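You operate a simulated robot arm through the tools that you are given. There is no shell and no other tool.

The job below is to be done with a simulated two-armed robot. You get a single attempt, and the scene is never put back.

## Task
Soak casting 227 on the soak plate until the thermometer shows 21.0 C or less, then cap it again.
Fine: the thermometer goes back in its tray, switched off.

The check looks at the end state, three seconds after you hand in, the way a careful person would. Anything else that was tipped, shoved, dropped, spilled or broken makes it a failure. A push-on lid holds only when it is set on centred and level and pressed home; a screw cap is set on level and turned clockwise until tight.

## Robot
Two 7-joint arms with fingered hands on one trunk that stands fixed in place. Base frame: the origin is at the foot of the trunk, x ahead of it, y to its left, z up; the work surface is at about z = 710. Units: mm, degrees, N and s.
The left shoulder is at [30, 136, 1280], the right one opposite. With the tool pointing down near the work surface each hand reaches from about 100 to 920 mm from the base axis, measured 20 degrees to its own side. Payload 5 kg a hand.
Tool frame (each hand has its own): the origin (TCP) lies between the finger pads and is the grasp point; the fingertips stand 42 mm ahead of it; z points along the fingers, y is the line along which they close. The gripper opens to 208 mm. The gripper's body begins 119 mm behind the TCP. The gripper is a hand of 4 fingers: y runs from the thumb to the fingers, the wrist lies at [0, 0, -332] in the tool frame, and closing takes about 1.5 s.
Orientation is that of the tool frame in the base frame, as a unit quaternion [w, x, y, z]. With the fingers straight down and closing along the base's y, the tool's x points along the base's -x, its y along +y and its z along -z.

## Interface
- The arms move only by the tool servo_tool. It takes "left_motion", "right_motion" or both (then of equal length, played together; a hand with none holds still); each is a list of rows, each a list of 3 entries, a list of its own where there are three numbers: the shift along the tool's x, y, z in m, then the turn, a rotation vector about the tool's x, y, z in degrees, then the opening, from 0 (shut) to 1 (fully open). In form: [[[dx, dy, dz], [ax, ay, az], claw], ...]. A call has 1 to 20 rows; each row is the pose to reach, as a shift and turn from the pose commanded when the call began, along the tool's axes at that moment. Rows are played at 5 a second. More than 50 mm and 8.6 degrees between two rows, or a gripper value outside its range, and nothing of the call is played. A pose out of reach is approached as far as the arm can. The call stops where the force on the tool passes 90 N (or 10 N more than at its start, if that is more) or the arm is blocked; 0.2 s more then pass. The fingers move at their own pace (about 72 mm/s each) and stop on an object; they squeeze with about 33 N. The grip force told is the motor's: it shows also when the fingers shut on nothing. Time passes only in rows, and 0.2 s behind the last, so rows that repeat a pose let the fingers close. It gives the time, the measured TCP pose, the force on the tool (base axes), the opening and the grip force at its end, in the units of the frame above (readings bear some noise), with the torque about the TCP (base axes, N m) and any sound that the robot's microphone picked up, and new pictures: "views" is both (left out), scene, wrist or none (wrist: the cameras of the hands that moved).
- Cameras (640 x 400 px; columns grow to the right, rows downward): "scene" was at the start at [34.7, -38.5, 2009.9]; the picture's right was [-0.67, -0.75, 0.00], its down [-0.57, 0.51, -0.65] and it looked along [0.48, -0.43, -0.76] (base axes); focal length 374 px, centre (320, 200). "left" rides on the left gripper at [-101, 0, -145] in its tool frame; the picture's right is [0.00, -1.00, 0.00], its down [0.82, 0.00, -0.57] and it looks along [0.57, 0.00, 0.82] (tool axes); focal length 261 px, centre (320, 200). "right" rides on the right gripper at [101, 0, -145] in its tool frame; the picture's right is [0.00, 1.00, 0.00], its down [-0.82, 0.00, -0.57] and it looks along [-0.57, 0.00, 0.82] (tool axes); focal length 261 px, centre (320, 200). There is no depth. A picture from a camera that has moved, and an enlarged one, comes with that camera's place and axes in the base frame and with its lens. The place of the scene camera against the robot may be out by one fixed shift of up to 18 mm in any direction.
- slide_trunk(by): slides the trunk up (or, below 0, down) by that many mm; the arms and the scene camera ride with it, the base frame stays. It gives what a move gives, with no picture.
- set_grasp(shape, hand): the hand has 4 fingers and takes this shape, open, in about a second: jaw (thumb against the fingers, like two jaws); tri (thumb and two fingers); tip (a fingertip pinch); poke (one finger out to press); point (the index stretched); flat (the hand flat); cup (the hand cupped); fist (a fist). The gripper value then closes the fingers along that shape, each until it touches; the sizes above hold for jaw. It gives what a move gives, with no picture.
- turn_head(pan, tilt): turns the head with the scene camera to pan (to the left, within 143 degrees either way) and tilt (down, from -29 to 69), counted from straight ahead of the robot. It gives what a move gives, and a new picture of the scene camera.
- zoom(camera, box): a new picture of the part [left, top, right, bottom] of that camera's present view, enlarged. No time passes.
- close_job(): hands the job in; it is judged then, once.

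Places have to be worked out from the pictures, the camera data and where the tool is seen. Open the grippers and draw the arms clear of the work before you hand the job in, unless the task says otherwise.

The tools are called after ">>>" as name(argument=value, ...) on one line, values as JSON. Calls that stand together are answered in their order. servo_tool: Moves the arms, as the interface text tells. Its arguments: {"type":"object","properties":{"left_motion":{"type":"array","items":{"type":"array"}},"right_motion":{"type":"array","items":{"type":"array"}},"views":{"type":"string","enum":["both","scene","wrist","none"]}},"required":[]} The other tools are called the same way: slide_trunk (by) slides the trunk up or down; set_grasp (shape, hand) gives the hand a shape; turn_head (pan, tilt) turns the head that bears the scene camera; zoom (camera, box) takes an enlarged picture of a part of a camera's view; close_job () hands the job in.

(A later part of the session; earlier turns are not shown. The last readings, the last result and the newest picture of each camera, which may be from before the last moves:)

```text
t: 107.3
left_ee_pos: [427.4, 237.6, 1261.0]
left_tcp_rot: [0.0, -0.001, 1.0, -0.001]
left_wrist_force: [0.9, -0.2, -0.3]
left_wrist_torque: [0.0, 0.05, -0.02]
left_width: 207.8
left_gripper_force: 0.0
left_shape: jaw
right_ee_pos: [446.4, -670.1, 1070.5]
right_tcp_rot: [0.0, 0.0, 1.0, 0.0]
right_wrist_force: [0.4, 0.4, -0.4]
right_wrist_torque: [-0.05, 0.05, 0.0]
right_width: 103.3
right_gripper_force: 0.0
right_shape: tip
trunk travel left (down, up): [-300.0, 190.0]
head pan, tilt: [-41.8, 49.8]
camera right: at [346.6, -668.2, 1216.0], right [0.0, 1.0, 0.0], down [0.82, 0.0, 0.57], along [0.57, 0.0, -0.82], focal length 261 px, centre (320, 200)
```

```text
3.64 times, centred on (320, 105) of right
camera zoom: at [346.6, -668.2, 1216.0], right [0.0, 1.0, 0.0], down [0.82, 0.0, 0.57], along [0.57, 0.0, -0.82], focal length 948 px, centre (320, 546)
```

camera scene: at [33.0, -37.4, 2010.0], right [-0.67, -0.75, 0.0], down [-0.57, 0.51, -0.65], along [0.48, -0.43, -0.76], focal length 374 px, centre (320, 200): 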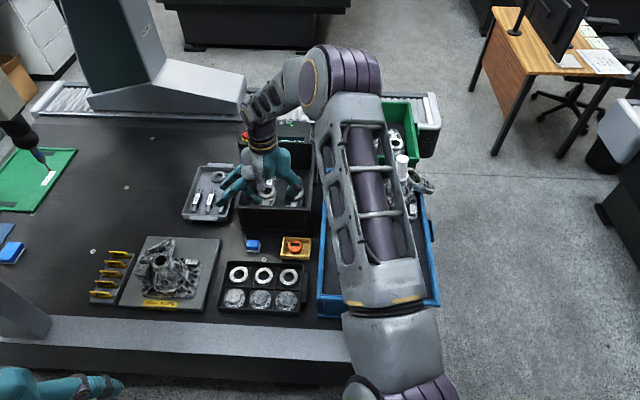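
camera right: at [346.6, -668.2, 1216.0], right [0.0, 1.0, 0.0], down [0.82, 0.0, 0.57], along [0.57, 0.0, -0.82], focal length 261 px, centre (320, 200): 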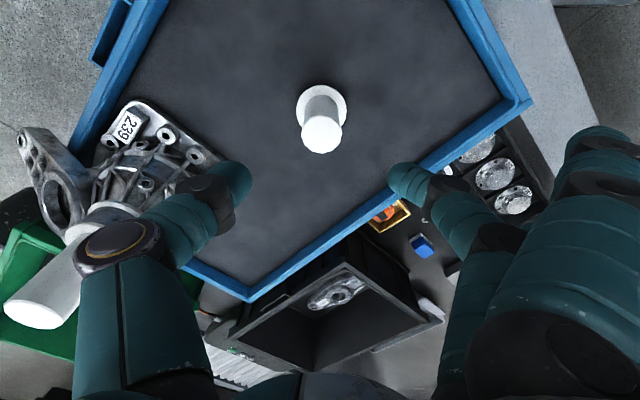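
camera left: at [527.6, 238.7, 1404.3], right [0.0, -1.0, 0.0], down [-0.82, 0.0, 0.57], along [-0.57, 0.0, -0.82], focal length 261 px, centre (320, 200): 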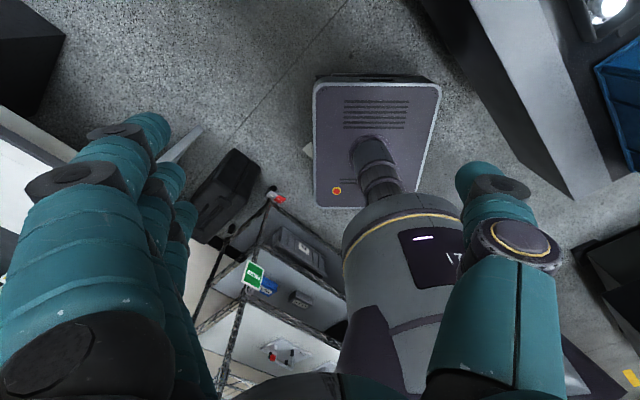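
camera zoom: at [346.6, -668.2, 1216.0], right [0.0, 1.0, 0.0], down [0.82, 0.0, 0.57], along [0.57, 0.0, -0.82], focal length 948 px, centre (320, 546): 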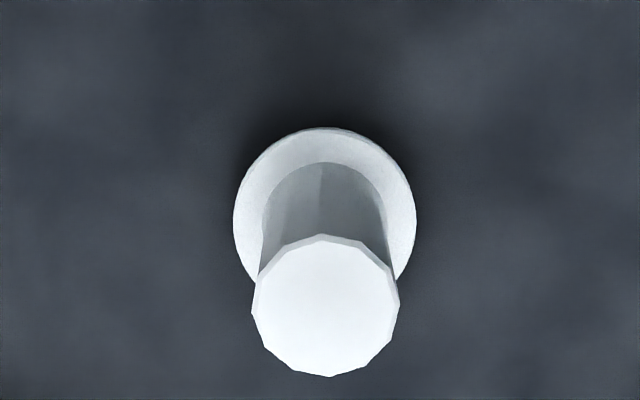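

The cap stands at tool (-2.3, 1.8). I'll shift it onto the pinch line between thumb and middle finger, and descend to grip the post at z of about 915.

>>> servo_tool(right_motion=[[[0.0047, 0.0018, 0], [0, 0, 0], 0.4], [[0.0047, 0.0018, 0.03], [0, 0, 0], 0.4], [[0.0047, 0.0018, 0.06], [0, 0, 0], 0.4], [[0.0047, 0.0018, 0.09], [0, 0, 0], 0.4], [[0.0047, 0.0018, 0.12], [0, 0, 0], 0.4], [[0.0047, 0.0018, 0.145], [0, 0, 0], 0.4], [[0.0047, 0.0018, 0.155], [0, 0, 0], 0.4], [[0.0047, 0.0018, 0.155], [0, 0, 0], 0.4]])

>>> zoom(camera="right", box=[200, 90, 440, 290])

>>> zoom(camera="scene", box=[310, 180, 430, 310])

```text
t: 109.1
left_ee_pos: [424.6, 237.3, 1260.3]
left_tcp_rot: [0.0, -0.001, 1.0, 0.0]
left_wrist_force: [0.3, -0.1, 0.6]
left_wrist_torque: [0.02, -0.01, -0.01]
left_width: 208.2
left_gripper_force: 0.1
left_shape: jaw
right_ee_pos: [444.3, -668.8, 914.0]
right_tcp_rot: [-0.001, 0.001, 1.0, 0.0]
right_wrist_force: [0.1, -0.1, 0.7]
right_wrist_torque: [0.04, 0.0, -0.01]
right_width: 84.0
right_gripper_force: 0.2
right_shape: tip
trunk travel left (down, up): [-300.0, 190.0]
head pan, tilt: [-41.8, 49.8]
camera scene: at [34.3, -38.2, 2010.0], right [-0.67, -0.75, 0.0], down [-0.57, 0.51, -0.65], along [0.48, -0.43, -0.76], focal length 374 px, centre (320, 200)
camera right: at [343.4, -667.4, 1059.6], right [0.0, 1.0, 0.0], down [0.82, 0.0, 0.57], along [0.57, 0.0, -0.82], focal length 261 px, centre (320, 200)
```

scene: 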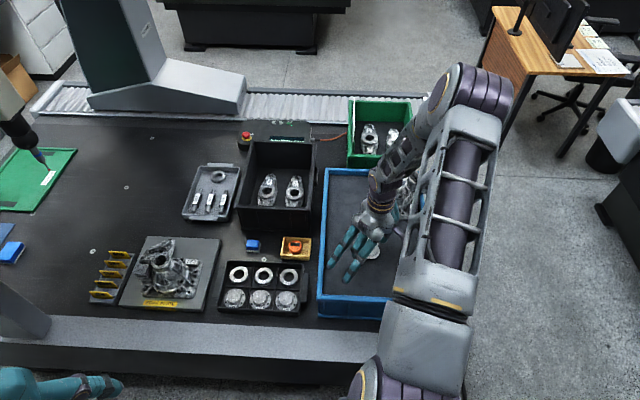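
right: 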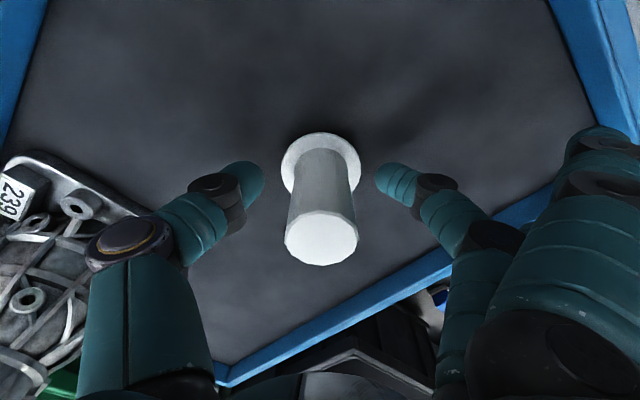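

```text
2.00 times, centred on (320, 190) of right
camera zoom: at [343.4, -667.4, 1059.6], right [0.0, 1.0, 0.0], down [0.82, 0.0, 0.57], along [0.57, 0.0, -0.82], focal length 521 px, centre (320, 220)
```

zoom: 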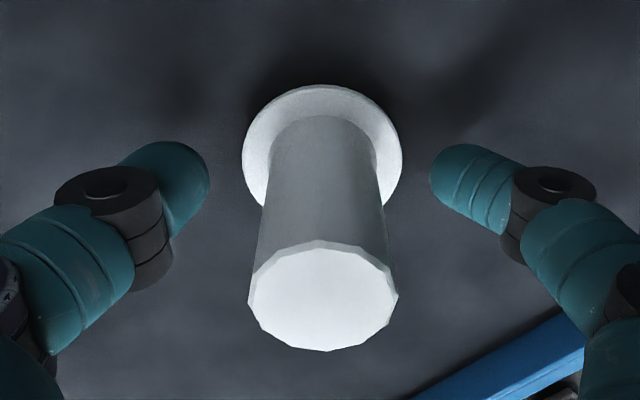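

```text
3.08 times, centred on (370, 245) of scene
camera zoom: at [34.3, -38.2, 2010.0], right [-0.67, -0.75, 0.0], down [-0.57, 0.51, -0.65], along [0.48, -0.43, -0.76], focal length 1152 px, centre (166, 62)
```

zoom: 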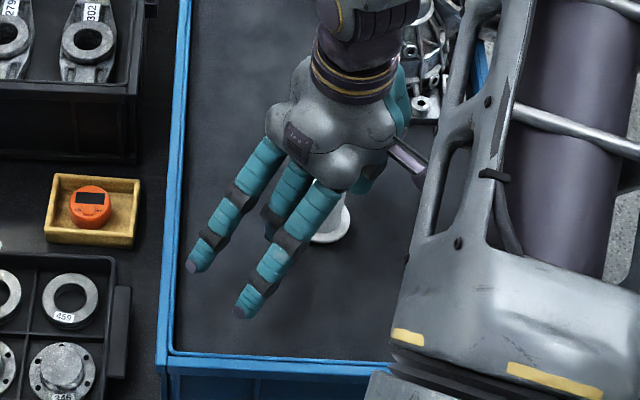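

The post is well centred between thumb and middle finger. I'll close on it slowly.

>>> servo_tool(right_motion=[[[0.001, 0.001, 0], [0, 0, 0], 0.33], [[0.001, 0.001, 0], [0, 0, 0], 0.27], [[0.001, 0.001, 0], [0, 0, 0], 0.22], [[0.001, 0.001, 0], [0, 0, 0], 0.18], [[0.001, 0.001, 0], [0, 0, 0], 0.1], [[0.001, 0.001, 0], [0, 0, 0], 0.0], [[0.001, 0.001, 0], [0, 0, 0], 0.0], [[0.001, 0.001, 0], [0, 0, 0], 0.0]], views="none")

>>> zoom(camera="right", box=[200, 90, 440, 290])

>>> zoom(camera="scene", box=[310, 180, 430, 310])

```text
t: 110.9
left_ee_pos: [424.3, 235.8, 1259.6]
left_tcp_rot: [0.0, 0.001, 1.0, -0.001]
left_wrist_force: [-0.1, 0.2, -0.8]
left_wrist_torque: [0.02, -0.03, -0.02]
left_width: 207.7
left_gripper_force: 0.1
left_shape: jaw
right_ee_pos: [441.9, -668.0, 914.3]
right_tcp_rot: [0.001, -0.001, 1.0, 0.0]
right_wrist_force: [0.0, 0.2, -0.1]
right_wrist_torque: [-0.05, 0.01, 0.01]
right_width: 36.2
right_gripper_force: 33.3
right_shape: tip
trunk travel left (down, up): [-300.0, 190.0]
head pan, tilt: [-41.8, 49.8]
```

```text
2.00 times, centred on (320, 190) of right
camera zoom: at [342.2, -666.4, 1059.6], right [0.0, 1.0, 0.0], down [0.82, 0.0, 0.57], along [0.57, 0.0, -0.82], focal length 521 px, centre (320, 220)
```

zoom: 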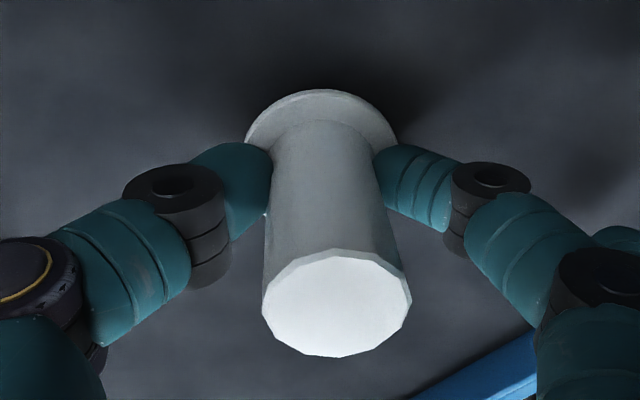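

```text
3.08 times, centred on (370, 245) of scene
camera zoom: at [34.5, -38.4, 2009.9], right [-0.67, -0.75, 0.0], down [-0.57, 0.51, -0.65], along [0.48, -0.43, -0.76], focal length 1152 px, centre (166, 62)
```

zoom: 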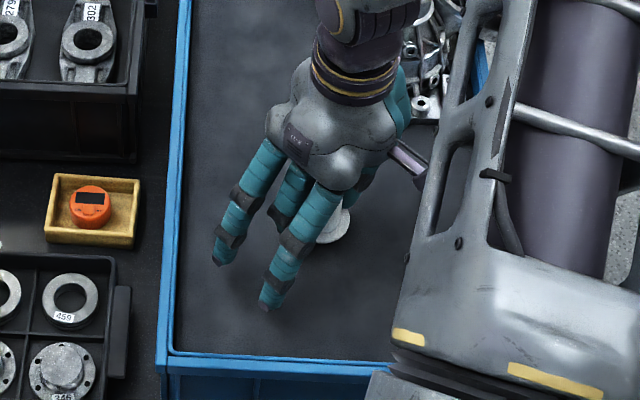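

Gripped; the post leans about 3° toward the fingers. I'll lift it and correct the lean in the air, checking in the picture.

>>> servo_tool(right_motion=[[[0, 0, -0.01], [0, 0, 0], 0], [[0, 0, -0.03], [0, 0, 0], 0], [[0, 0, -0.06], [-1, 0, 0], 0], [[0, 0, -0.1], [-2, 0, 0], 0], [[0, 0, -0.15], [-3.2, 0, 0], 0], [[0, 0, -0.18], [-3.2, 0, 0], 0], [[0, 0, -0.18], [-3.2, 0, 0], 0]])

>>> zoom(camera="right", box=[200, 90, 440, 290])

>>> zoom(camera="scene", box=[330, 150, 430, 260])

```text
t: 112.5
left_ee_pos: [425.6, 235.9, 1258.5]
left_tcp_rot: [0.0, 0.0, 1.0, 0.0]
left_wrist_force: [0.4, -0.2, -0.6]
left_wrist_torque: [0.02, 0.04, 0.01]
left_width: 208.1
left_gripper_force: 0.1
left_shape: jaw
right_ee_pos: [441.4, -667.6, 1094.1]
right_tcp_rot: [0.0, 0.0, 1.0, 0.027]
right_wrist_force: [0.4, -0.2, -0.7]
right_wrist_torque: [0.0, 0.0, 0.02]
right_width: 36.0
right_gripper_force: 32.8
right_shape: tip
trunk travel left (down, up): [-300.0, 190.0]
head pan, tilt: [-41.8, 49.8]
camera scene: at [34.9, -39.1, 2009.8], right [-0.67, -0.75, 0.0], down [-0.57, 0.51, -0.65], along [0.48, -0.43, -0.76], focal length 374 px, centre (320, 200)
camera right: at [341.1, -674.6, 1239.0], right [0.0, 1.0, 0.06], down [0.82, -0.04, 0.57], along [0.57, 0.04, -0.82], focal length 261 px, centre (320, 200)
```

scene: 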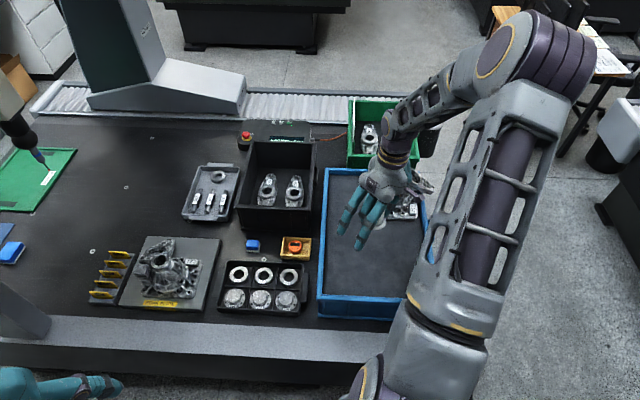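
right: 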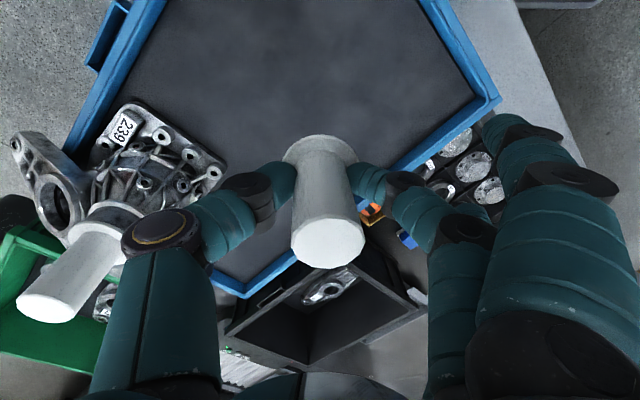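

```text
2.00 times, centred on (320, 190) of right
camera zoom: at [341.1, -674.6, 1239.0], right [0.0, 1.0, 0.06], down [0.82, -0.04, 0.57], along [0.57, 0.04, -0.82], focal length 521 px, centre (320, 220)
```

zoom: 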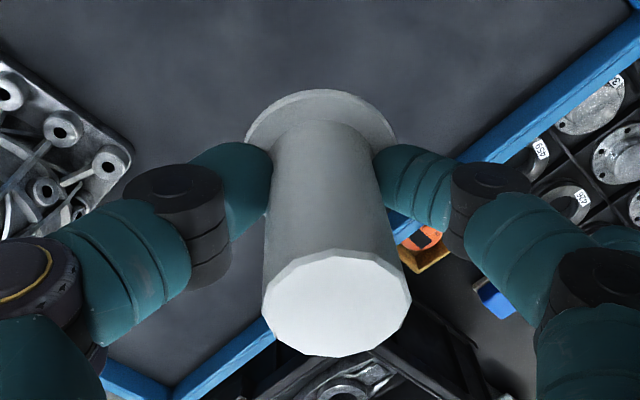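

```text
3.64 times, centred on (380, 205) of scene
camera zoom: at [34.9, -39.1, 2009.8], right [-0.67, -0.75, 0.0], down [-0.57, 0.51, -0.65], along [0.48, -0.43, -0.76], focal length 1361 px, centre (102, 182)
```

zoom: 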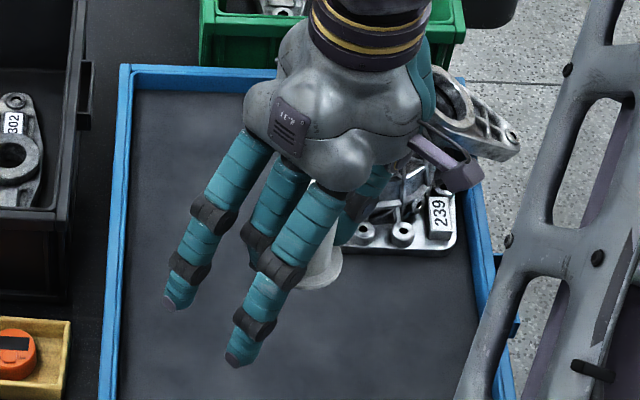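

With the 3.2° correction the cap axis is upright, at tool x of about -8 and y of about +3. I'll carry it to above the neck, aiming the tool at (887, -95).

>>> servo_tool(right_motion=[[[-0.0117, 0.015, 0.0008], [0, 0.03, -0.4], 0], [[-0.0352, 0.0452, 0.0025], [0, 0.07, -1.3], 0], [[-0.0586, 0.0753, 0.0042], [0, 0.12, -2.2], 0], [[-0.082, 0.1054, 0.0059], [0, 0.17, -3.1], 0], [[-0.1055, 0.1355, 0.0076], [0, 0.22, -4], 0], [[-0.1289, 0.1656, 0.0093], [0, 0.27, -4.9], 0], [[-0.1524, 0.1957, 0.0109], [0, 0.32, -5.8], 0], [[-0.1758, 0.2258, 0.0126], [0, 0.37, -6.7], 0], [[-0.1993, 0.2559, 0.0143], [0, 0.42, -7.6], 0], [[-0.2227, 0.286, 0.016], [0, 0.47, -8.5], 0], [[-0.2462, 0.3161, 0.0177], [0, 0.52, -9.4], 0], [[-0.2696, 0.3462, 0.0194], [0, 0.57, -10.3], 0], [[-0.2931, 0.3763, 0.0211], [0, 0.62, -11.2], 0], [[-0.3165, 0.4065, 0.0227], [0, 0.67, -12.1], 0], [[-0.34, 0.4366, 0.0244], [0, 0.72, -13], 0], [[-0.3634, 0.4667, 0.0261], [0, 0.77, -13.9], 0], [[-0.3869, 0.4968, 0.0278], [0, 0.82, -14.8], 0], [[-0.4103, 0.5269, 0.0295], [0, 0.87, -15.7], 0], [[-0.4337, 0.557, 0.0312], [0, 0.92, -16.6], 0], [[-0.4454, 0.572, 0.032], [0, 0.95, -17], 0]])

>>> zoom(camera="right", box=[200, 40, 440, 290])

>>> zoom(camera="scene", box=[90, 190, 220, 310])

```text
t: 116.7
left_ee_pos: [426.1, 235.6, 1259.7]
left_tcp_rot: [-0.001, 0.0, 1.0, 0.0]
left_wrist_force: [0.4, 0.3, 0.4]
left_wrist_torque: [-0.01, -0.02, 0.0]
left_width: 207.7
left_gripper_force: 0.0
left_shape: jaw
right_ee_pos: [886.0, -92.7, 1094.9]
right_tcp_rot: [-0.005, -0.148, 0.989, 0.027]
right_wrist_force: [-0.3, -0.3, 0.1]
right_wrist_torque: [0.1, 0.03, 0.02]
right_width: 36.1
right_gripper_force: 33.1
right_shape: tip
trunk travel left (down, up): [-300.0, 190.0]
head pan, tilt: [-41.8, 49.8]
camera scene: at [34.7, -37.9, 2009.9], right [-0.67, -0.75, 0.0], down [-0.57, 0.51, -0.65], along [0.48, -0.43, -0.76], focal length 374 px, centre (320, 200)
camera right: at [792.6, -129.5, 1240.5], right [-0.29, 0.96, 0.05], down [0.8, 0.21, 0.57], along [0.53, 0.21, -0.82], focal length 261 px, centre (320, 200)
```

scene: 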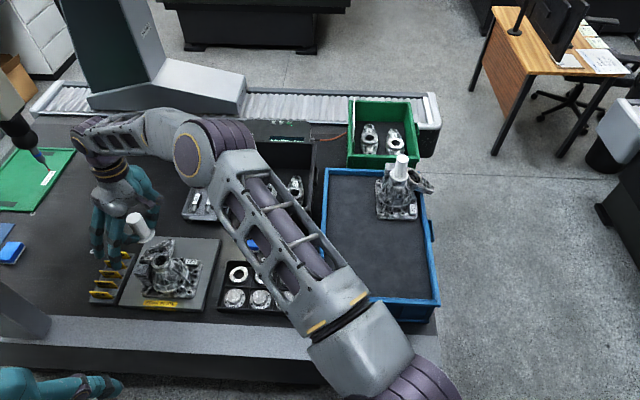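
right: 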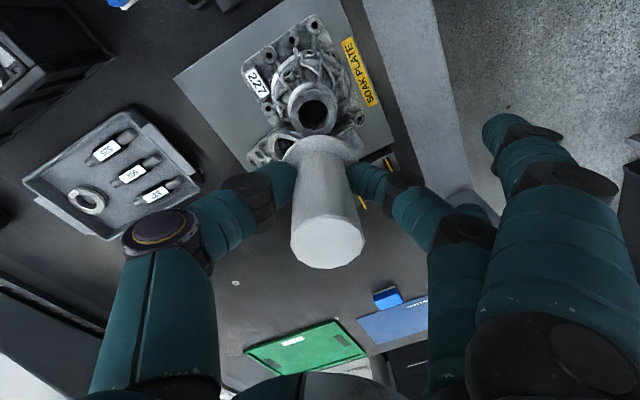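

```text
1.60 times, centred on (320, 165) of right
camera zoom: at [792.6, -129.5, 1240.5], right [-0.29, 0.96, 0.05], down [0.8, 0.21, 0.57], along [0.53, 0.21, -0.82], focal length 417 px, centre (320, 256)
```

zoom: 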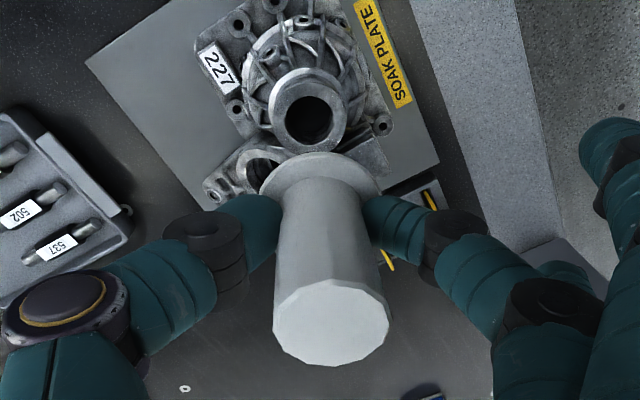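

```text
3.33 times, centred on (155, 250) of scene
camera zoom: at [34.7, -37.9, 2009.9], right [-0.67, -0.75, 0.0], down [-0.57, 0.51, -0.65], along [0.48, -0.43, -0.76], focal length 1248 px, centre (870, 33)
```

zoom: 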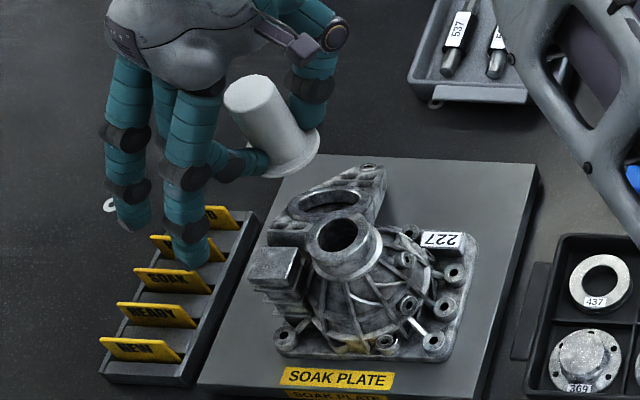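

The neck is now fully visible beside the cap. I'll zoom in on it to fix its centre accurately.

>>> zoom(camera="right", box=[270, 70, 360, 150])

>>> zoom(camera="right", box=[260, 120, 390, 280])

```text
5.00 times, centred on (315, 110) of right
camera zoom: at [792.6, -129.5, 1240.5], right [-0.29, 0.96, 0.05], down [0.8, 0.21, 0.57], along [0.53, 0.21, -0.82], focal length 1303 px, centre (345, 650)
```

zoom: 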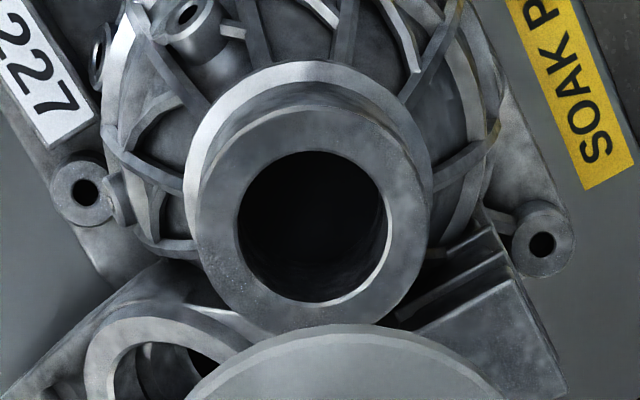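

```text
2.50 times, centred on (325, 200) of right
camera zoom: at [792.6, -129.5, 1240.5], right [-0.29, 0.96, 0.05], down [0.8, 0.21, 0.57], along [0.53, 0.21, -0.82], focal length 652 px, centre (308, 200)
```

zoom: 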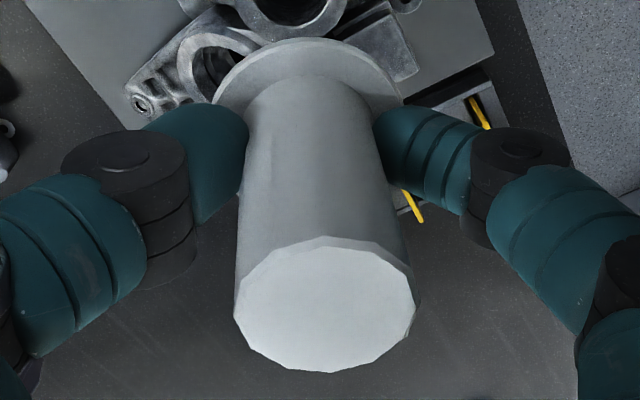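

The neck centre is about 3–4 mm nearer than the cap axis. I'll shift by that and lower vertically to about 15 mm above where the plug should enter.

>>> servo_tool(right_motion=[[[0.0018, -0.001, 0.018], [0, 0, 0], 0], [[0.0035, -0.002, 0.036], [0, 0, 0], 0], [[0.0035, -0.003, 0.054], [0, 0, 0], 0], [[0.0035, -0.004, 0.072], [0, 0, 0], 0], [[0.0035, -0.005, 0.09], [0, 0, 0], 0], [[0.0035, -0.0061, 0.1098], [0, 0, 0], 0], [[0.0035, -0.0061, 0.1098], [0, 0, 0], 0]], views="none")

>>> zoom(camera="right", box=[260, 80, 390, 190])

>>> zoom(camera="scene", box=[110, 210, 210, 300])

```text
t: 118.3
left_ee_pos: [424.5, 235.8, 1260.2]
left_tcp_rot: [0.001, 0.0, 1.0, 0.0]
left_wrist_force: [-0.2, 0.6, -1.6]
left_wrist_torque: [-0.03, -0.05, 0.02]
left_width: 208.1
left_gripper_force: 0.0
left_shape: jaw
right_ee_pos: [882.9, -95.1, 983.9]
right_tcp_rot: [-0.005, -0.148, 0.989, 0.027]
right_wrist_force: [0.1, -0.2, -0.1]
right_wrist_torque: [0.01, -0.07, -0.01]
right_width: 36.1
right_gripper_force: 33.0
right_shape: tip
trunk travel left (down, up): [-300.0, 190.0]
head pan, tilt: [-41.8, 49.8]
```

```text
3.64 times, centred on (325, 135) of right
camera zoom: at [789.3, -130.7, 1129.5], right [-0.29, 0.96, 0.06], down [0.79, 0.21, 0.57], along [0.53, 0.21, -0.82], focal length 948 px, centre (302, 436)
```

zoom: 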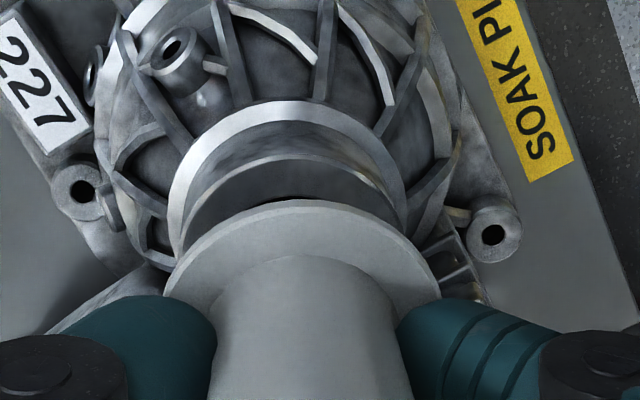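

```text
4.44 times, centred on (160, 255) of scene
camera zoom: at [33.8, -38.3, 2010.0], right [-0.67, -0.75, 0.0], down [-0.57, 0.51, -0.65], along [0.48, -0.43, -0.76], focal length 1663 px, centre (1031, -44)
```

zoom: 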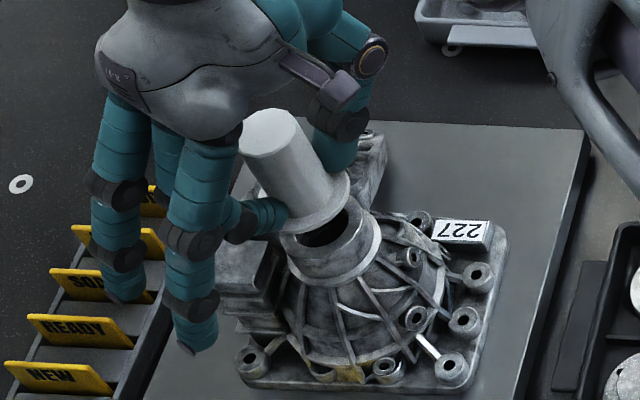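

The cap and neck now look aligned to within about 2 mm. I'll lower another 16 mm and compare the edges again before contact.

>>> servo_tool(right_motion=[[[0, -0.0004, 0.008], [0, 0, 0], 0], [[0, -0.0009, 0.016], [0, 0, 0], 0], [[0, -0.0009, 0.016], [0, 0, 0], 0]], views="none")

>>> zoom(camera="right", box=[260, 90, 390, 180])

>>> zoom(camera="scene", box=[135, 230, 195, 280])

```text
t: 119.1
left_ee_pos: [424.5, 235.9, 1260.2]
left_tcp_rot: [0.0, 0.0, 1.0, 0.0]
left_wrist_force: [-1.0, -0.1, 0.8]
left_wrist_torque: [-0.01, -0.03, 0.03]
left_width: 207.9
left_gripper_force: 0.1
left_shape: jaw
right_ee_pos: [882.6, -95.8, 968.3]
right_tcp_rot: [-0.004, -0.147, 0.989, 0.028]
right_wrist_force: [-0.3, -0.1, -1.0]
right_wrist_torque: [0.0, 0.01, -0.04]
right_width: 35.9
right_gripper_force: 33.5
right_shape: tip
trunk travel left (down, up): [-300.0, 190.0]
head pan, tilt: [-41.8, 49.8]
```

```text
4.44 times, centred on (325, 135) of right
camera zoom: at [789.2, -131.0, 1113.9], right [-0.29, 0.96, 0.06], down [0.8, 0.21, 0.57], along [0.53, 0.21, -0.82], focal length 1158 px, centre (298, 489)
```

zoom: 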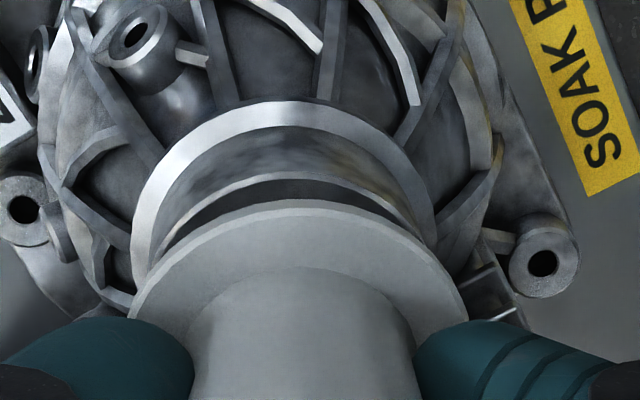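

```text
8.00 times, centred on (165, 255) of scene
camera zoom: at [34.8, -38.0, 2009.9], right [-0.67, -0.75, 0.0], down [-0.57, 0.51, -0.65], along [0.48, -0.43, -0.76], focal length 2994 px, centre (1560, -240)
```

zoom: 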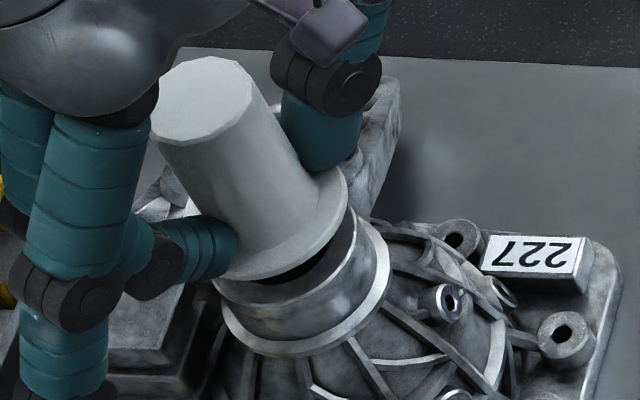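

The edges agree within about 1 mm. I'll lower in small steps now and watch the force for first contact.

>>> servo_tool(right_motion=[[[0.001, -0.0003, 0.004], [0, 0, 0], 0], [[0.001, -0.0006, 0.008], [0, 0, 0], 0], [[0.001, -0.0008, 0.012], [0, 0, 0], 0], [[0.001, -0.0008, 0.012], [0, 0, 0], 0]], views="none")

>>> zoom(camera="right", box=[260, 90, 390, 180])

>>> zoom(camera="scene", box=[135, 230, 195, 280])

```text
t: 120.1
left_ee_pos: [425.8, 236.5, 1260.1]
left_tcp_rot: [-0.001, 0.0, 1.0, 0.0]
left_wrist_force: [-0.1, 0.1, -1.0]
left_wrist_torque: [-0.01, -0.01, -0.01]
left_width: 208.0
left_gripper_force: 0.1
left_shape: jaw
right_ee_pos: [882.2, -96.3, 956.2]
right_tcp_rot: [-0.004, -0.148, 0.989, 0.027]
right_wrist_force: [-1.0, 0.8, -0.1]
right_wrist_torque: [0.03, 0.0, -0.03]
right_width: 35.8
right_gripper_force: 33.0
right_shape: tip
trunk travel left (down, up): [-300.0, 190.0]
head pan, tilt: [-41.8, 49.8]
```

```text
4.44 times, centred on (325, 135) of right
camera zoom: at [788.5, -131.5, 1101.8], right [-0.29, 0.96, 0.06], down [0.8, 0.21, 0.57], along [0.53, 0.21, -0.82], focal length 1158 px, centre (298, 489)
```

zoom: 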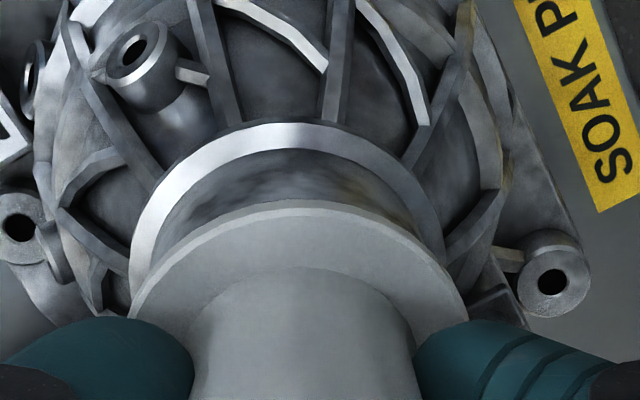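

```text
8.00 times, centred on (165, 255) of scene
camera zoom: at [34.6, -38.1, 2009.9], right [-0.67, -0.75, 0.0], down [-0.57, 0.51, -0.65], along [0.48, -0.43, -0.76], focal length 2994 px, centre (1560, -240)
```

zoom: 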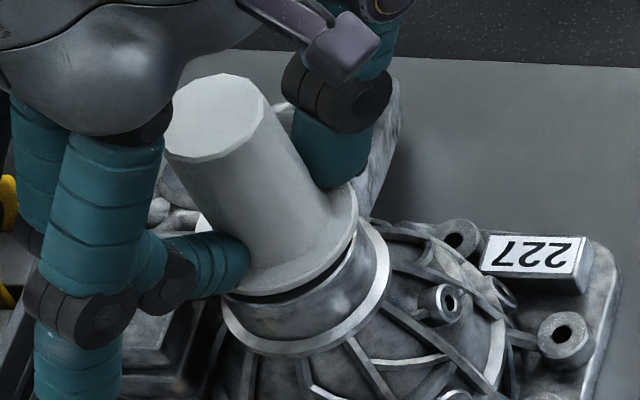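

The cap now sits just above the neck and looks concentric in both views. I'll continue down 5 mm.

>>> servo_tool(right_motion=[[[0, -0.0001, 0.002], [0, 0, 0], 0], [[0, -0.0002, 0.004], [0, 0, 0], 0], [[0, -0.0003, 0.005], [0, 0, 0], 0], [[0, -0.0003, 0.005], [0, 0, 0], 0]], views="none")

>>> zoom(camera="scene", box=[135, 230, 195, 280])

```text
t: 121.1
left_ee_pos: [425.3, 236.2, 1259.9]
left_tcp_rot: [0.0, 0.0, 1.0, 0.0]
left_wrist_force: [0.1, -0.1, -0.4]
left_wrist_torque: [-0.03, -0.04, -0.01]
left_width: 207.9
left_gripper_force: 0.0
left_shape: jaw
right_ee_pos: [881.8, -95.6, 951.6]
right_tcp_rot: [-0.004, -0.148, 0.989, 0.027]
right_wrist_force: [0.3, -0.3, 0.5]
right_wrist_torque: [0.0, 0.02, -0.01]
right_width: 36.2
right_gripper_force: 33.4
right_shape: tip
trunk travel left (down, up): [-300.0, 190.0]
head pan, tilt: [-41.8, 49.8]
```

```text
8.00 times, centred on (165, 255) of scene
camera zoom: at [34.7, -38.1, 2009.9], right [-0.67, -0.75, 0.0], down [-0.57, 0.51, -0.65], along [0.48, -0.43, -0.76], focal length 2994 px, centre (1560, -240)
```

zoom: 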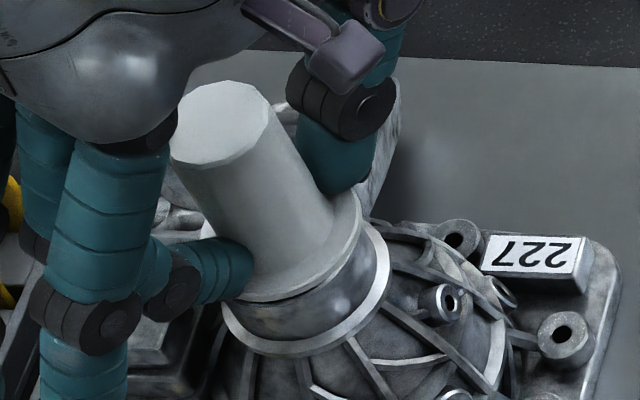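

Still no contact at 951.6. I'll lower another 3 mm.

>>> servo_tool(right_motion=[[[0, -0.0001, 0.0015], [0, 0, 0], 0], [[0, -0.0002, 0.003], [0, 0, 0], 0], [[0, -0.0002, 0.003], [0, 0, 0], 0]], views="none")

>>> zoom(camera="scene", box=[135, 230, 195, 280])

>>> zoom(camera="right", box=[260, 90, 390, 180])

```text
t: 121.9
left_ee_pos: [425.5, 237.5, 1260.6]
left_tcp_rot: [0.0, 0.0, 1.0, 0.0]
left_wrist_force: [-0.2, -0.9, 0.4]
left_wrist_torque: [0.0, -0.01, 0.0]
left_width: 207.9
left_gripper_force: 0.0
left_shape: jaw
right_ee_pos: [882.6, -95.5, 950.2]
right_tcp_rot: [-0.004, -0.148, 0.989, 0.027]
right_wrist_force: [2.9, 2.3, 6.0]
right_wrist_torque: [0.07, -0.14, 0.02]
right_width: 36.2
right_gripper_force: 33.3
right_shape: tip
trunk travel left (down, up): [-300.0, 190.0]
head pan, tilt: [-41.8, 49.8]
```

```text
8.00 times, centred on (165, 255) of scene
camera zoom: at [34.4, -37.8, 2010.0], right [-0.67, -0.75, 0.0], down [-0.57, 0.51, -0.65], along [0.48, -0.43, -0.76], focal length 2994 px, centre (1560, -240)
```

zoom: 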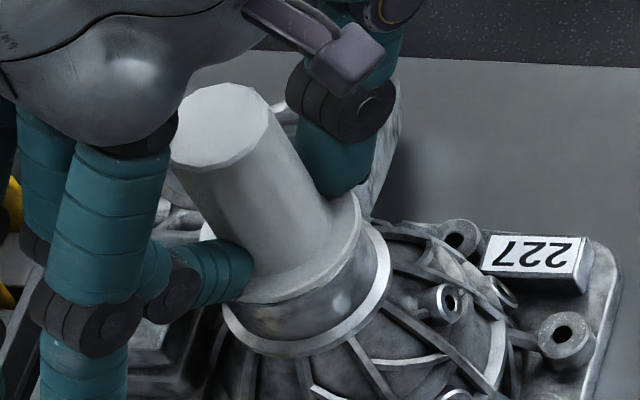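

```text
4.44 times, centred on (325, 135) of right
camera zoom: at [788.9, -131.1, 1094.8], right [-0.29, 0.96, 0.06], down [0.79, 0.21, 0.57], along [0.54, 0.21, -0.82], focal length 1158 px, centre (298, 489)
```

zoom: 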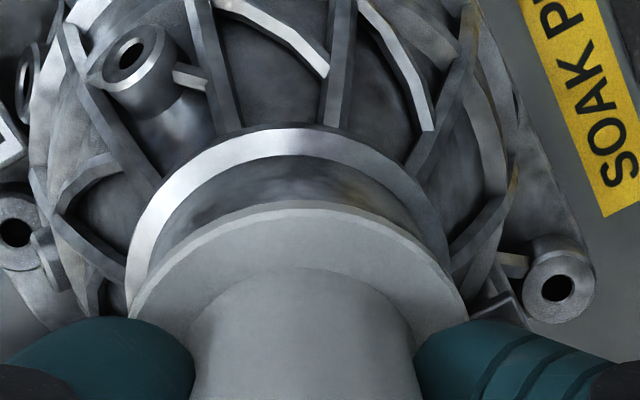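

First contact at 950 with 6 N up, and a sideways push showing the cap wants to go about 1 mm forward. I'll follow that and press on a few millimetres.

>>> servo_tool(right_motion=[[[-0.0007, 0.0002, 0], [0, 0, 0], 0], [[-0.0013, 0.0005, 0], [0, 0, 0], 0], [[-0.0013, 0.0004, 0.001], [0, 0, 0], 0], [[-0.0013, 0.0004, 0.002], [0, 0, 0], 0], [[-0.0013, 0.0004, 0.002], [0, 0, 0], 0]], views="none")

>>> zoom(camera="scene", box=[135, 230, 195, 280])

>>> zoom(camera="right", box=[260, 90, 390, 180])

```text
t: 123.1
left_ee_pos: [425.2, 238.1, 1259.8]
left_tcp_rot: [0.001, 0.0, 1.0, 0.0]
left_wrist_force: [-0.4, 0.7, 0.4]
left_wrist_torque: [-0.02, 0.0, -0.01]
left_width: 207.7
left_gripper_force: 0.1
left_shape: jaw
right_ee_pos: [884.6, -94.2, 946.4]
right_tcp_rot: [-0.005, -0.148, 0.989, 0.028]
right_wrist_force: [0.0, -0.9, -0.1]
right_wrist_torque: [0.01, 0.04, -0.01]
right_width: 35.9
right_gripper_force: 33.0
right_shape: tip
trunk travel left (down, up): [-300.0, 190.0]
head pan, tilt: [-41.8, 49.8]
```

```text
8.00 times, centred on (165, 255) of scene
camera zoom: at [34.8, -38.1, 2009.9], right [-0.67, -0.75, 0.0], down [-0.57, 0.51, -0.65], along [0.48, -0.43, -0.76], focal length 2994 px, centre (1560, -240)
```

zoom: 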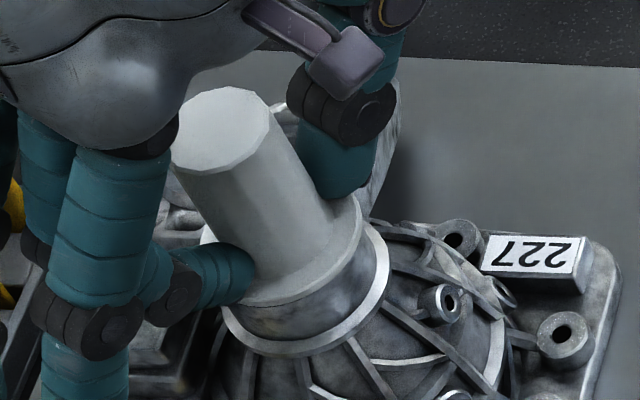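

```text
4.44 times, centred on (325, 135) of right
camera zoom: at [790.5, -131.0, 1091.3], right [-0.29, 0.96, 0.06], down [0.8, 0.21, 0.57], along [0.53, 0.21, -0.82], focal length 1158 px, centre (298, 489)
```

zoom: 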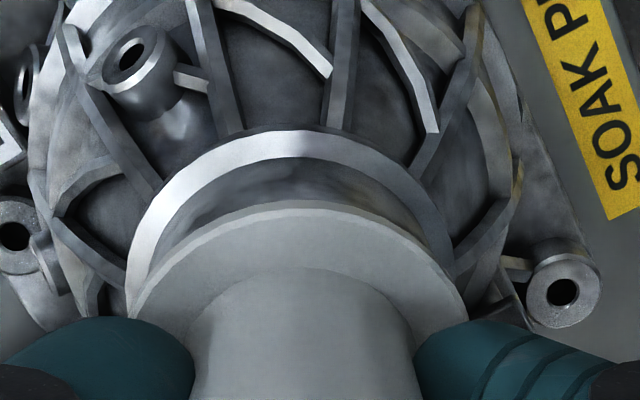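

It slipped over the edge; force is back to zero at 946. I'll press further and listen for a snap.

>>> servo_tool(right_motion=[[[0, -0.0001, 0.0015], [0, 0, 0], 0], [[0, -0.0002, 0.003], [0, 0, 0], 0], [[0, -0.0002, 0.004], [0, 0, 0], 0], [[0, -0.0002, 0.004], [0, 0, 0], 0]], views="none")

>>> zoom(camera="scene", box=[135, 230, 195, 280])

```text
t: 124.1
left_ee_pos: [426.2, 235.5, 1260.1]
left_tcp_rot: [0.0, 0.0, 1.0, -0.001]
left_wrist_force: [-0.7, -0.6, -0.8]
left_wrist_torque: [-0.02, 0.02, 0.0]
left_width: 208.0
left_gripper_force: 0.0
left_shape: jaw
right_ee_pos: [883.7, -93.0, 942.6]
right_tcp_rot: [-0.004, -0.148, 0.989, 0.028]
right_wrist_force: [0.2, 0.2, -1.1]
right_wrist_torque: [0.04, -0.01, -0.02]
right_width: 36.0
right_gripper_force: 33.2
right_shape: tip
trunk travel left (down, up): [-300.0, 190.0]
head pan, tilt: [-41.8, 49.8]
```

```text
8.00 times, centred on (165, 255) of scene
camera zoom: at [34.7, -38.1, 2009.9], right [-0.67, -0.75, 0.0], down [-0.57, 0.51, -0.65], along [0.48, -0.43, -0.76], focal length 2994 px, centre (1560, -240)
```

zoom: 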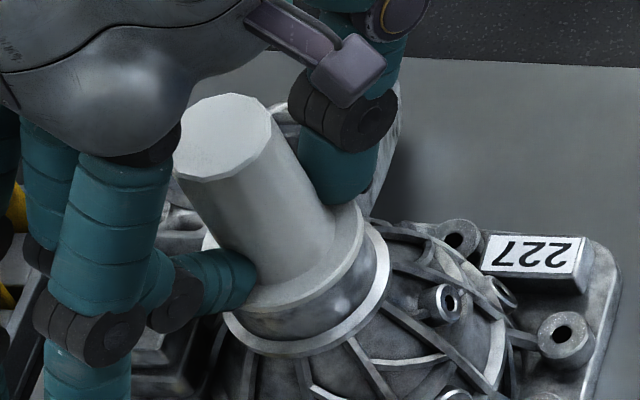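

Still moving freely at 942.6. I'll continue 4 mm more.

>>> servo_tool(right_motion=[[[0, -0.0001, 0.0015], [0, 0, 0], 0], [[0, -0.0002, 0.003], [0, 0, 0], 0], [[0, -0.0002, 0.004], [0, 0, 0], 0], [[0, -0.0002, 0.004], [0, 0, 0], 0]], views="none")

>>> zoom(camera="scene", box=[135, 230, 195, 280])

```text
t: 125.1
left_ee_pos: [425.0, 238.0, 1260.7]
left_tcp_rot: [0.001, 0.0, 1.0, 0.0]
left_wrist_force: [-0.2, 0.9, -0.5]
left_wrist_torque: [0.01, -0.01, -0.01]
left_width: 208.0
left_gripper_force: 0.0
left_shape: jaw
right_ee_pos: [884.8, -93.7, 941.9]
right_tcp_rot: [-0.001, -0.147, 0.989, 0.027]
right_wrist_force: [6.8, 1.2, 25.9]
right_wrist_torque: [0.14, -0.2, 0.03]
right_width: 36.6
right_gripper_force: 33.0
right_shape: tip
trunk travel left (down, up): [-300.0, 190.0]
head pan, tilt: [-41.8, 49.8]
heard: snap
```

```text
8.00 times, centred on (165, 255) of scene
camera zoom: at [32.7, -37.7, 2010.2], right [-0.67, -0.75, 0.0], down [-0.57, 0.51, -0.65], along [0.48, -0.43, -0.76], focal length 2994 px, centre (1560, -240)
```

zoom: 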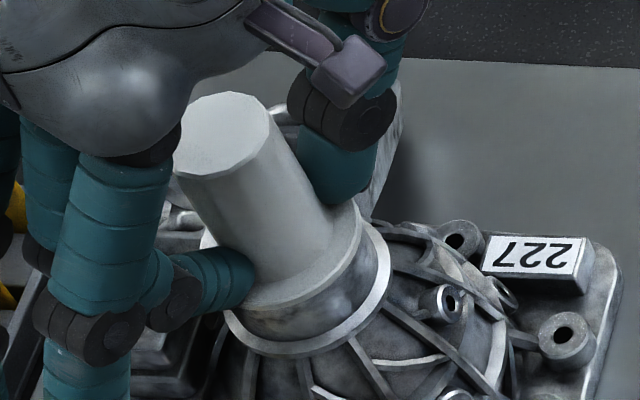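

Snap: the cap is home, with 26 N of press. I'll take the press off by 3 mm of command and open the fingers gradually.

>>> servo_tool(right_motion=[[[0, 0.0001, -0.0015], [0, 0, 0], 0], [[0, 0.0002, -0.003], [0, 0, 0], 0], [[0, 0.0002, -0.003], [0, 0, 0], 0.12], [[0, 0.0002, -0.003], [0, 0, 0], 0.18], [[0, 0.0002, -0.003], [0, 0, 0], 0.22], [[0, 0.0002, -0.003], [0, 0, 0], 0.26], [[0, 0.0002, -0.003], [0, 0, 0], 0.32], [[0, 0.0002, -0.003], [0, 0, 0], 0.42], [[0, 0.0002, -0.003], [0, 0, 0], 0.42]])

>>> zoom(camera="scene", box=[135, 230, 195, 280])

>>> zoom(camera="right", box=[240, 60, 400, 260])

```text
t: 127.1
left_ee_pos: [425.7, 237.9, 1259.8]
left_tcp_rot: [0.0, 0.0, 1.0, 0.0]
left_wrist_force: [0.5, 0.5, -0.9]
left_wrist_torque: [-0.01, 0.01, -0.03]
left_width: 207.8
left_gripper_force: 0.1
left_shape: jaw
right_ee_pos: [883.4, -94.0, 940.8]
right_tcp_rot: [-0.005, -0.148, 0.989, 0.028]
right_wrist_force: [0.0, 0.1, 0.6]
right_wrist_torque: [-0.02, 0.01, 0.02]
right_width: 86.5
right_gripper_force: 0.1
right_shape: tip
trunk travel left (down, up): [-300.0, 190.0]
head pan, tilt: [-41.8, 49.8]
camera scene: at [35.0, -38.0, 2009.9], right [-0.67, -0.75, 0.0], down [-0.57, 0.51, -0.65], along [0.48, -0.43, -0.76], focal length 374 px, centre (320, 200)
camera right: at [789.4, -130.3, 1086.0], right [-0.29, 0.96, 0.06], down [0.8, 0.21, 0.57], along [0.53, 0.21, -0.82], focal length 261 px, centre (320, 200)
```

scene: 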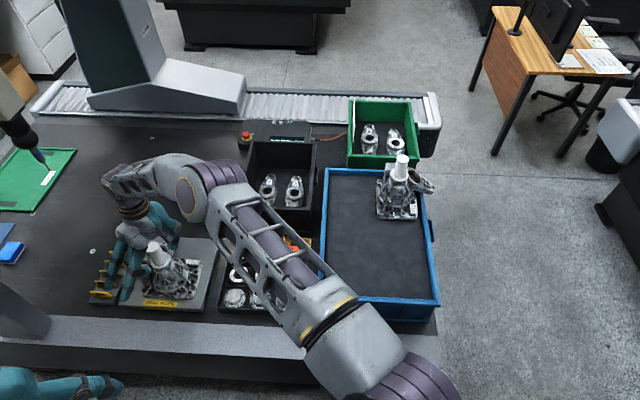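
right: 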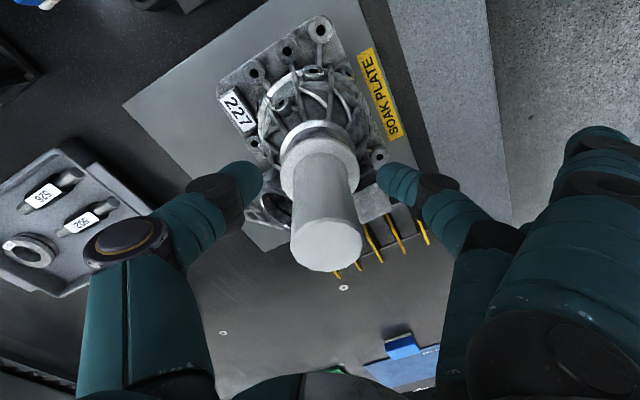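

```text
8.00 times, centred on (165, 255) of scene
camera zoom: at [35.0, -38.0, 2009.9], right [-0.67, -0.75, 0.0], down [-0.57, 0.51, -0.65], along [0.48, -0.43, -0.76], focal length 2994 px, centre (1560, -240)
```

zoom: 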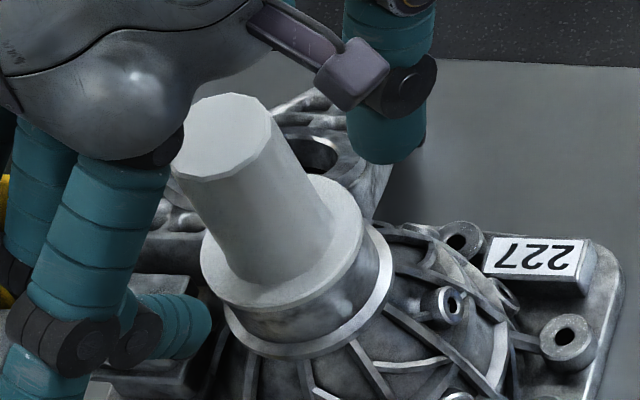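

```text
2.00 times, centred on (320, 160) of right
camera zoom: at [789.4, -130.3, 1086.0], right [-0.29, 0.96, 0.06], down [0.8, 0.21, 0.57], along [0.53, 0.21, -0.82], focal length 521 px, centre (320, 280)
```

zoom: 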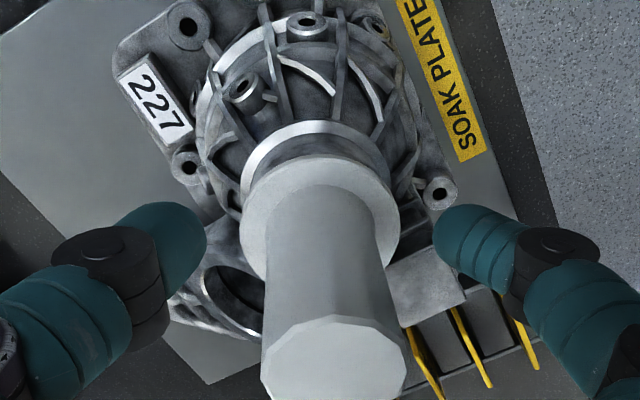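

The cap is on, concentric and level, with the same gap above the rim as at the start. I'll rise straight up off it.

>>> servo_tool(right_motion=[[[0, 0.0011, -0.02], [0, 0, 0], 0.45], [[0, 0.0025, -0.045], [0, 0, 0], 0.45], [[0, 0.0045, -0.08], [0, 0, 0], 0.45], [[0, 0.0067, -0.12], [0, 0, 0], 0.45], [[0, 0.0089, -0.16], [0, 0, 0], 0.45], [[0, 0.0112, -0.2], [0, 0, 0], 0.45], [[0, 0.0134, -0.24], [0, 0, 0], 0.45], [[0, 0.0134, -0.24], [0, 0, 0], 0.45]])

>>> zoom(camera="right", box=[240, 50, 400, 180])

>>> zoom(camera="scene", box=[130, 230, 210, 300])

```text
t: 128.9
left_ee_pos: [426.3, 237.4, 1258.9]
left_tcp_rot: [0.001, 0.0, 1.0, 0.0]
left_wrist_force: [0.4, -0.2, 0.0]
left_wrist_torque: [0.0, 0.04, 0.02]
left_width: 208.0
left_gripper_force: 0.0
left_shape: jaw
right_ee_pos: [883.6, -94.2, 1181.9]
right_tcp_rot: [-0.005, -0.148, 0.989, 0.028]
right_wrist_force: [0.1, -0.5, -1.2]
right_wrist_torque: [0.01, 0.05, 0.0]
right_width: 92.7
right_gripper_force: 0.0
right_shape: tip
trunk travel left (down, up): [-300.0, 190.0]
head pan, tilt: [-41.8, 49.8]
camera scene: at [35.8, -38.2, 2009.8], right [-0.67, -0.75, 0.0], down [-0.57, 0.51, -0.65], along [0.48, -0.43, -0.76], focal length 374 px, centre (320, 200)
camera right: at [790.1, -130.3, 1327.7], right [-0.29, 0.96, 0.06], down [0.8, 0.21, 0.57], along [0.53, 0.21, -0.82], focal length 261 px, centre (320, 200)
```

scene: 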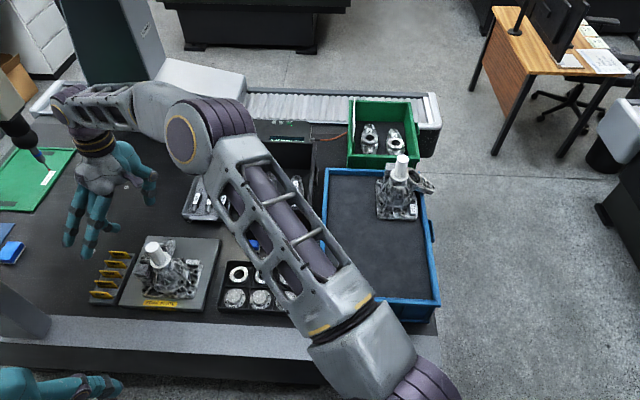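
right: 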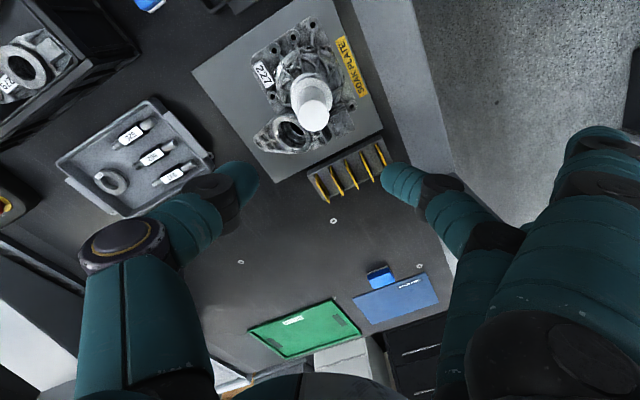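

```text
3.08 times, centred on (320, 115) of right
camera zoom: at [790.1, -130.3, 1327.7], right [-0.29, 0.96, 0.06], down [0.8, 0.21, 0.57], along [0.53, 0.21, -0.82], focal length 802 px, centre (320, 462)
```

zoom: 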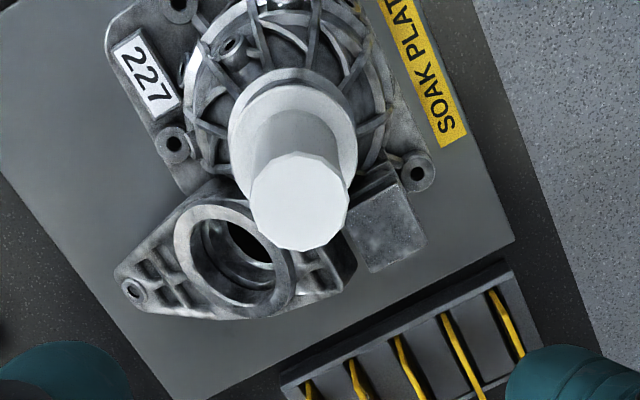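

```text
5.71 times, centred on (170, 265) of scene
camera zoom: at [35.8, -38.2, 2009.8], right [-0.67, -0.75, 0.0], down [-0.57, 0.51, -0.65], along [0.48, -0.43, -0.76], focal length 2139 px, centre (1177, -171)
```

zoom: 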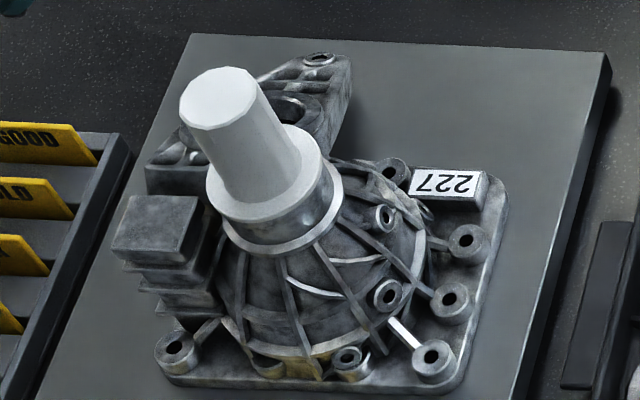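

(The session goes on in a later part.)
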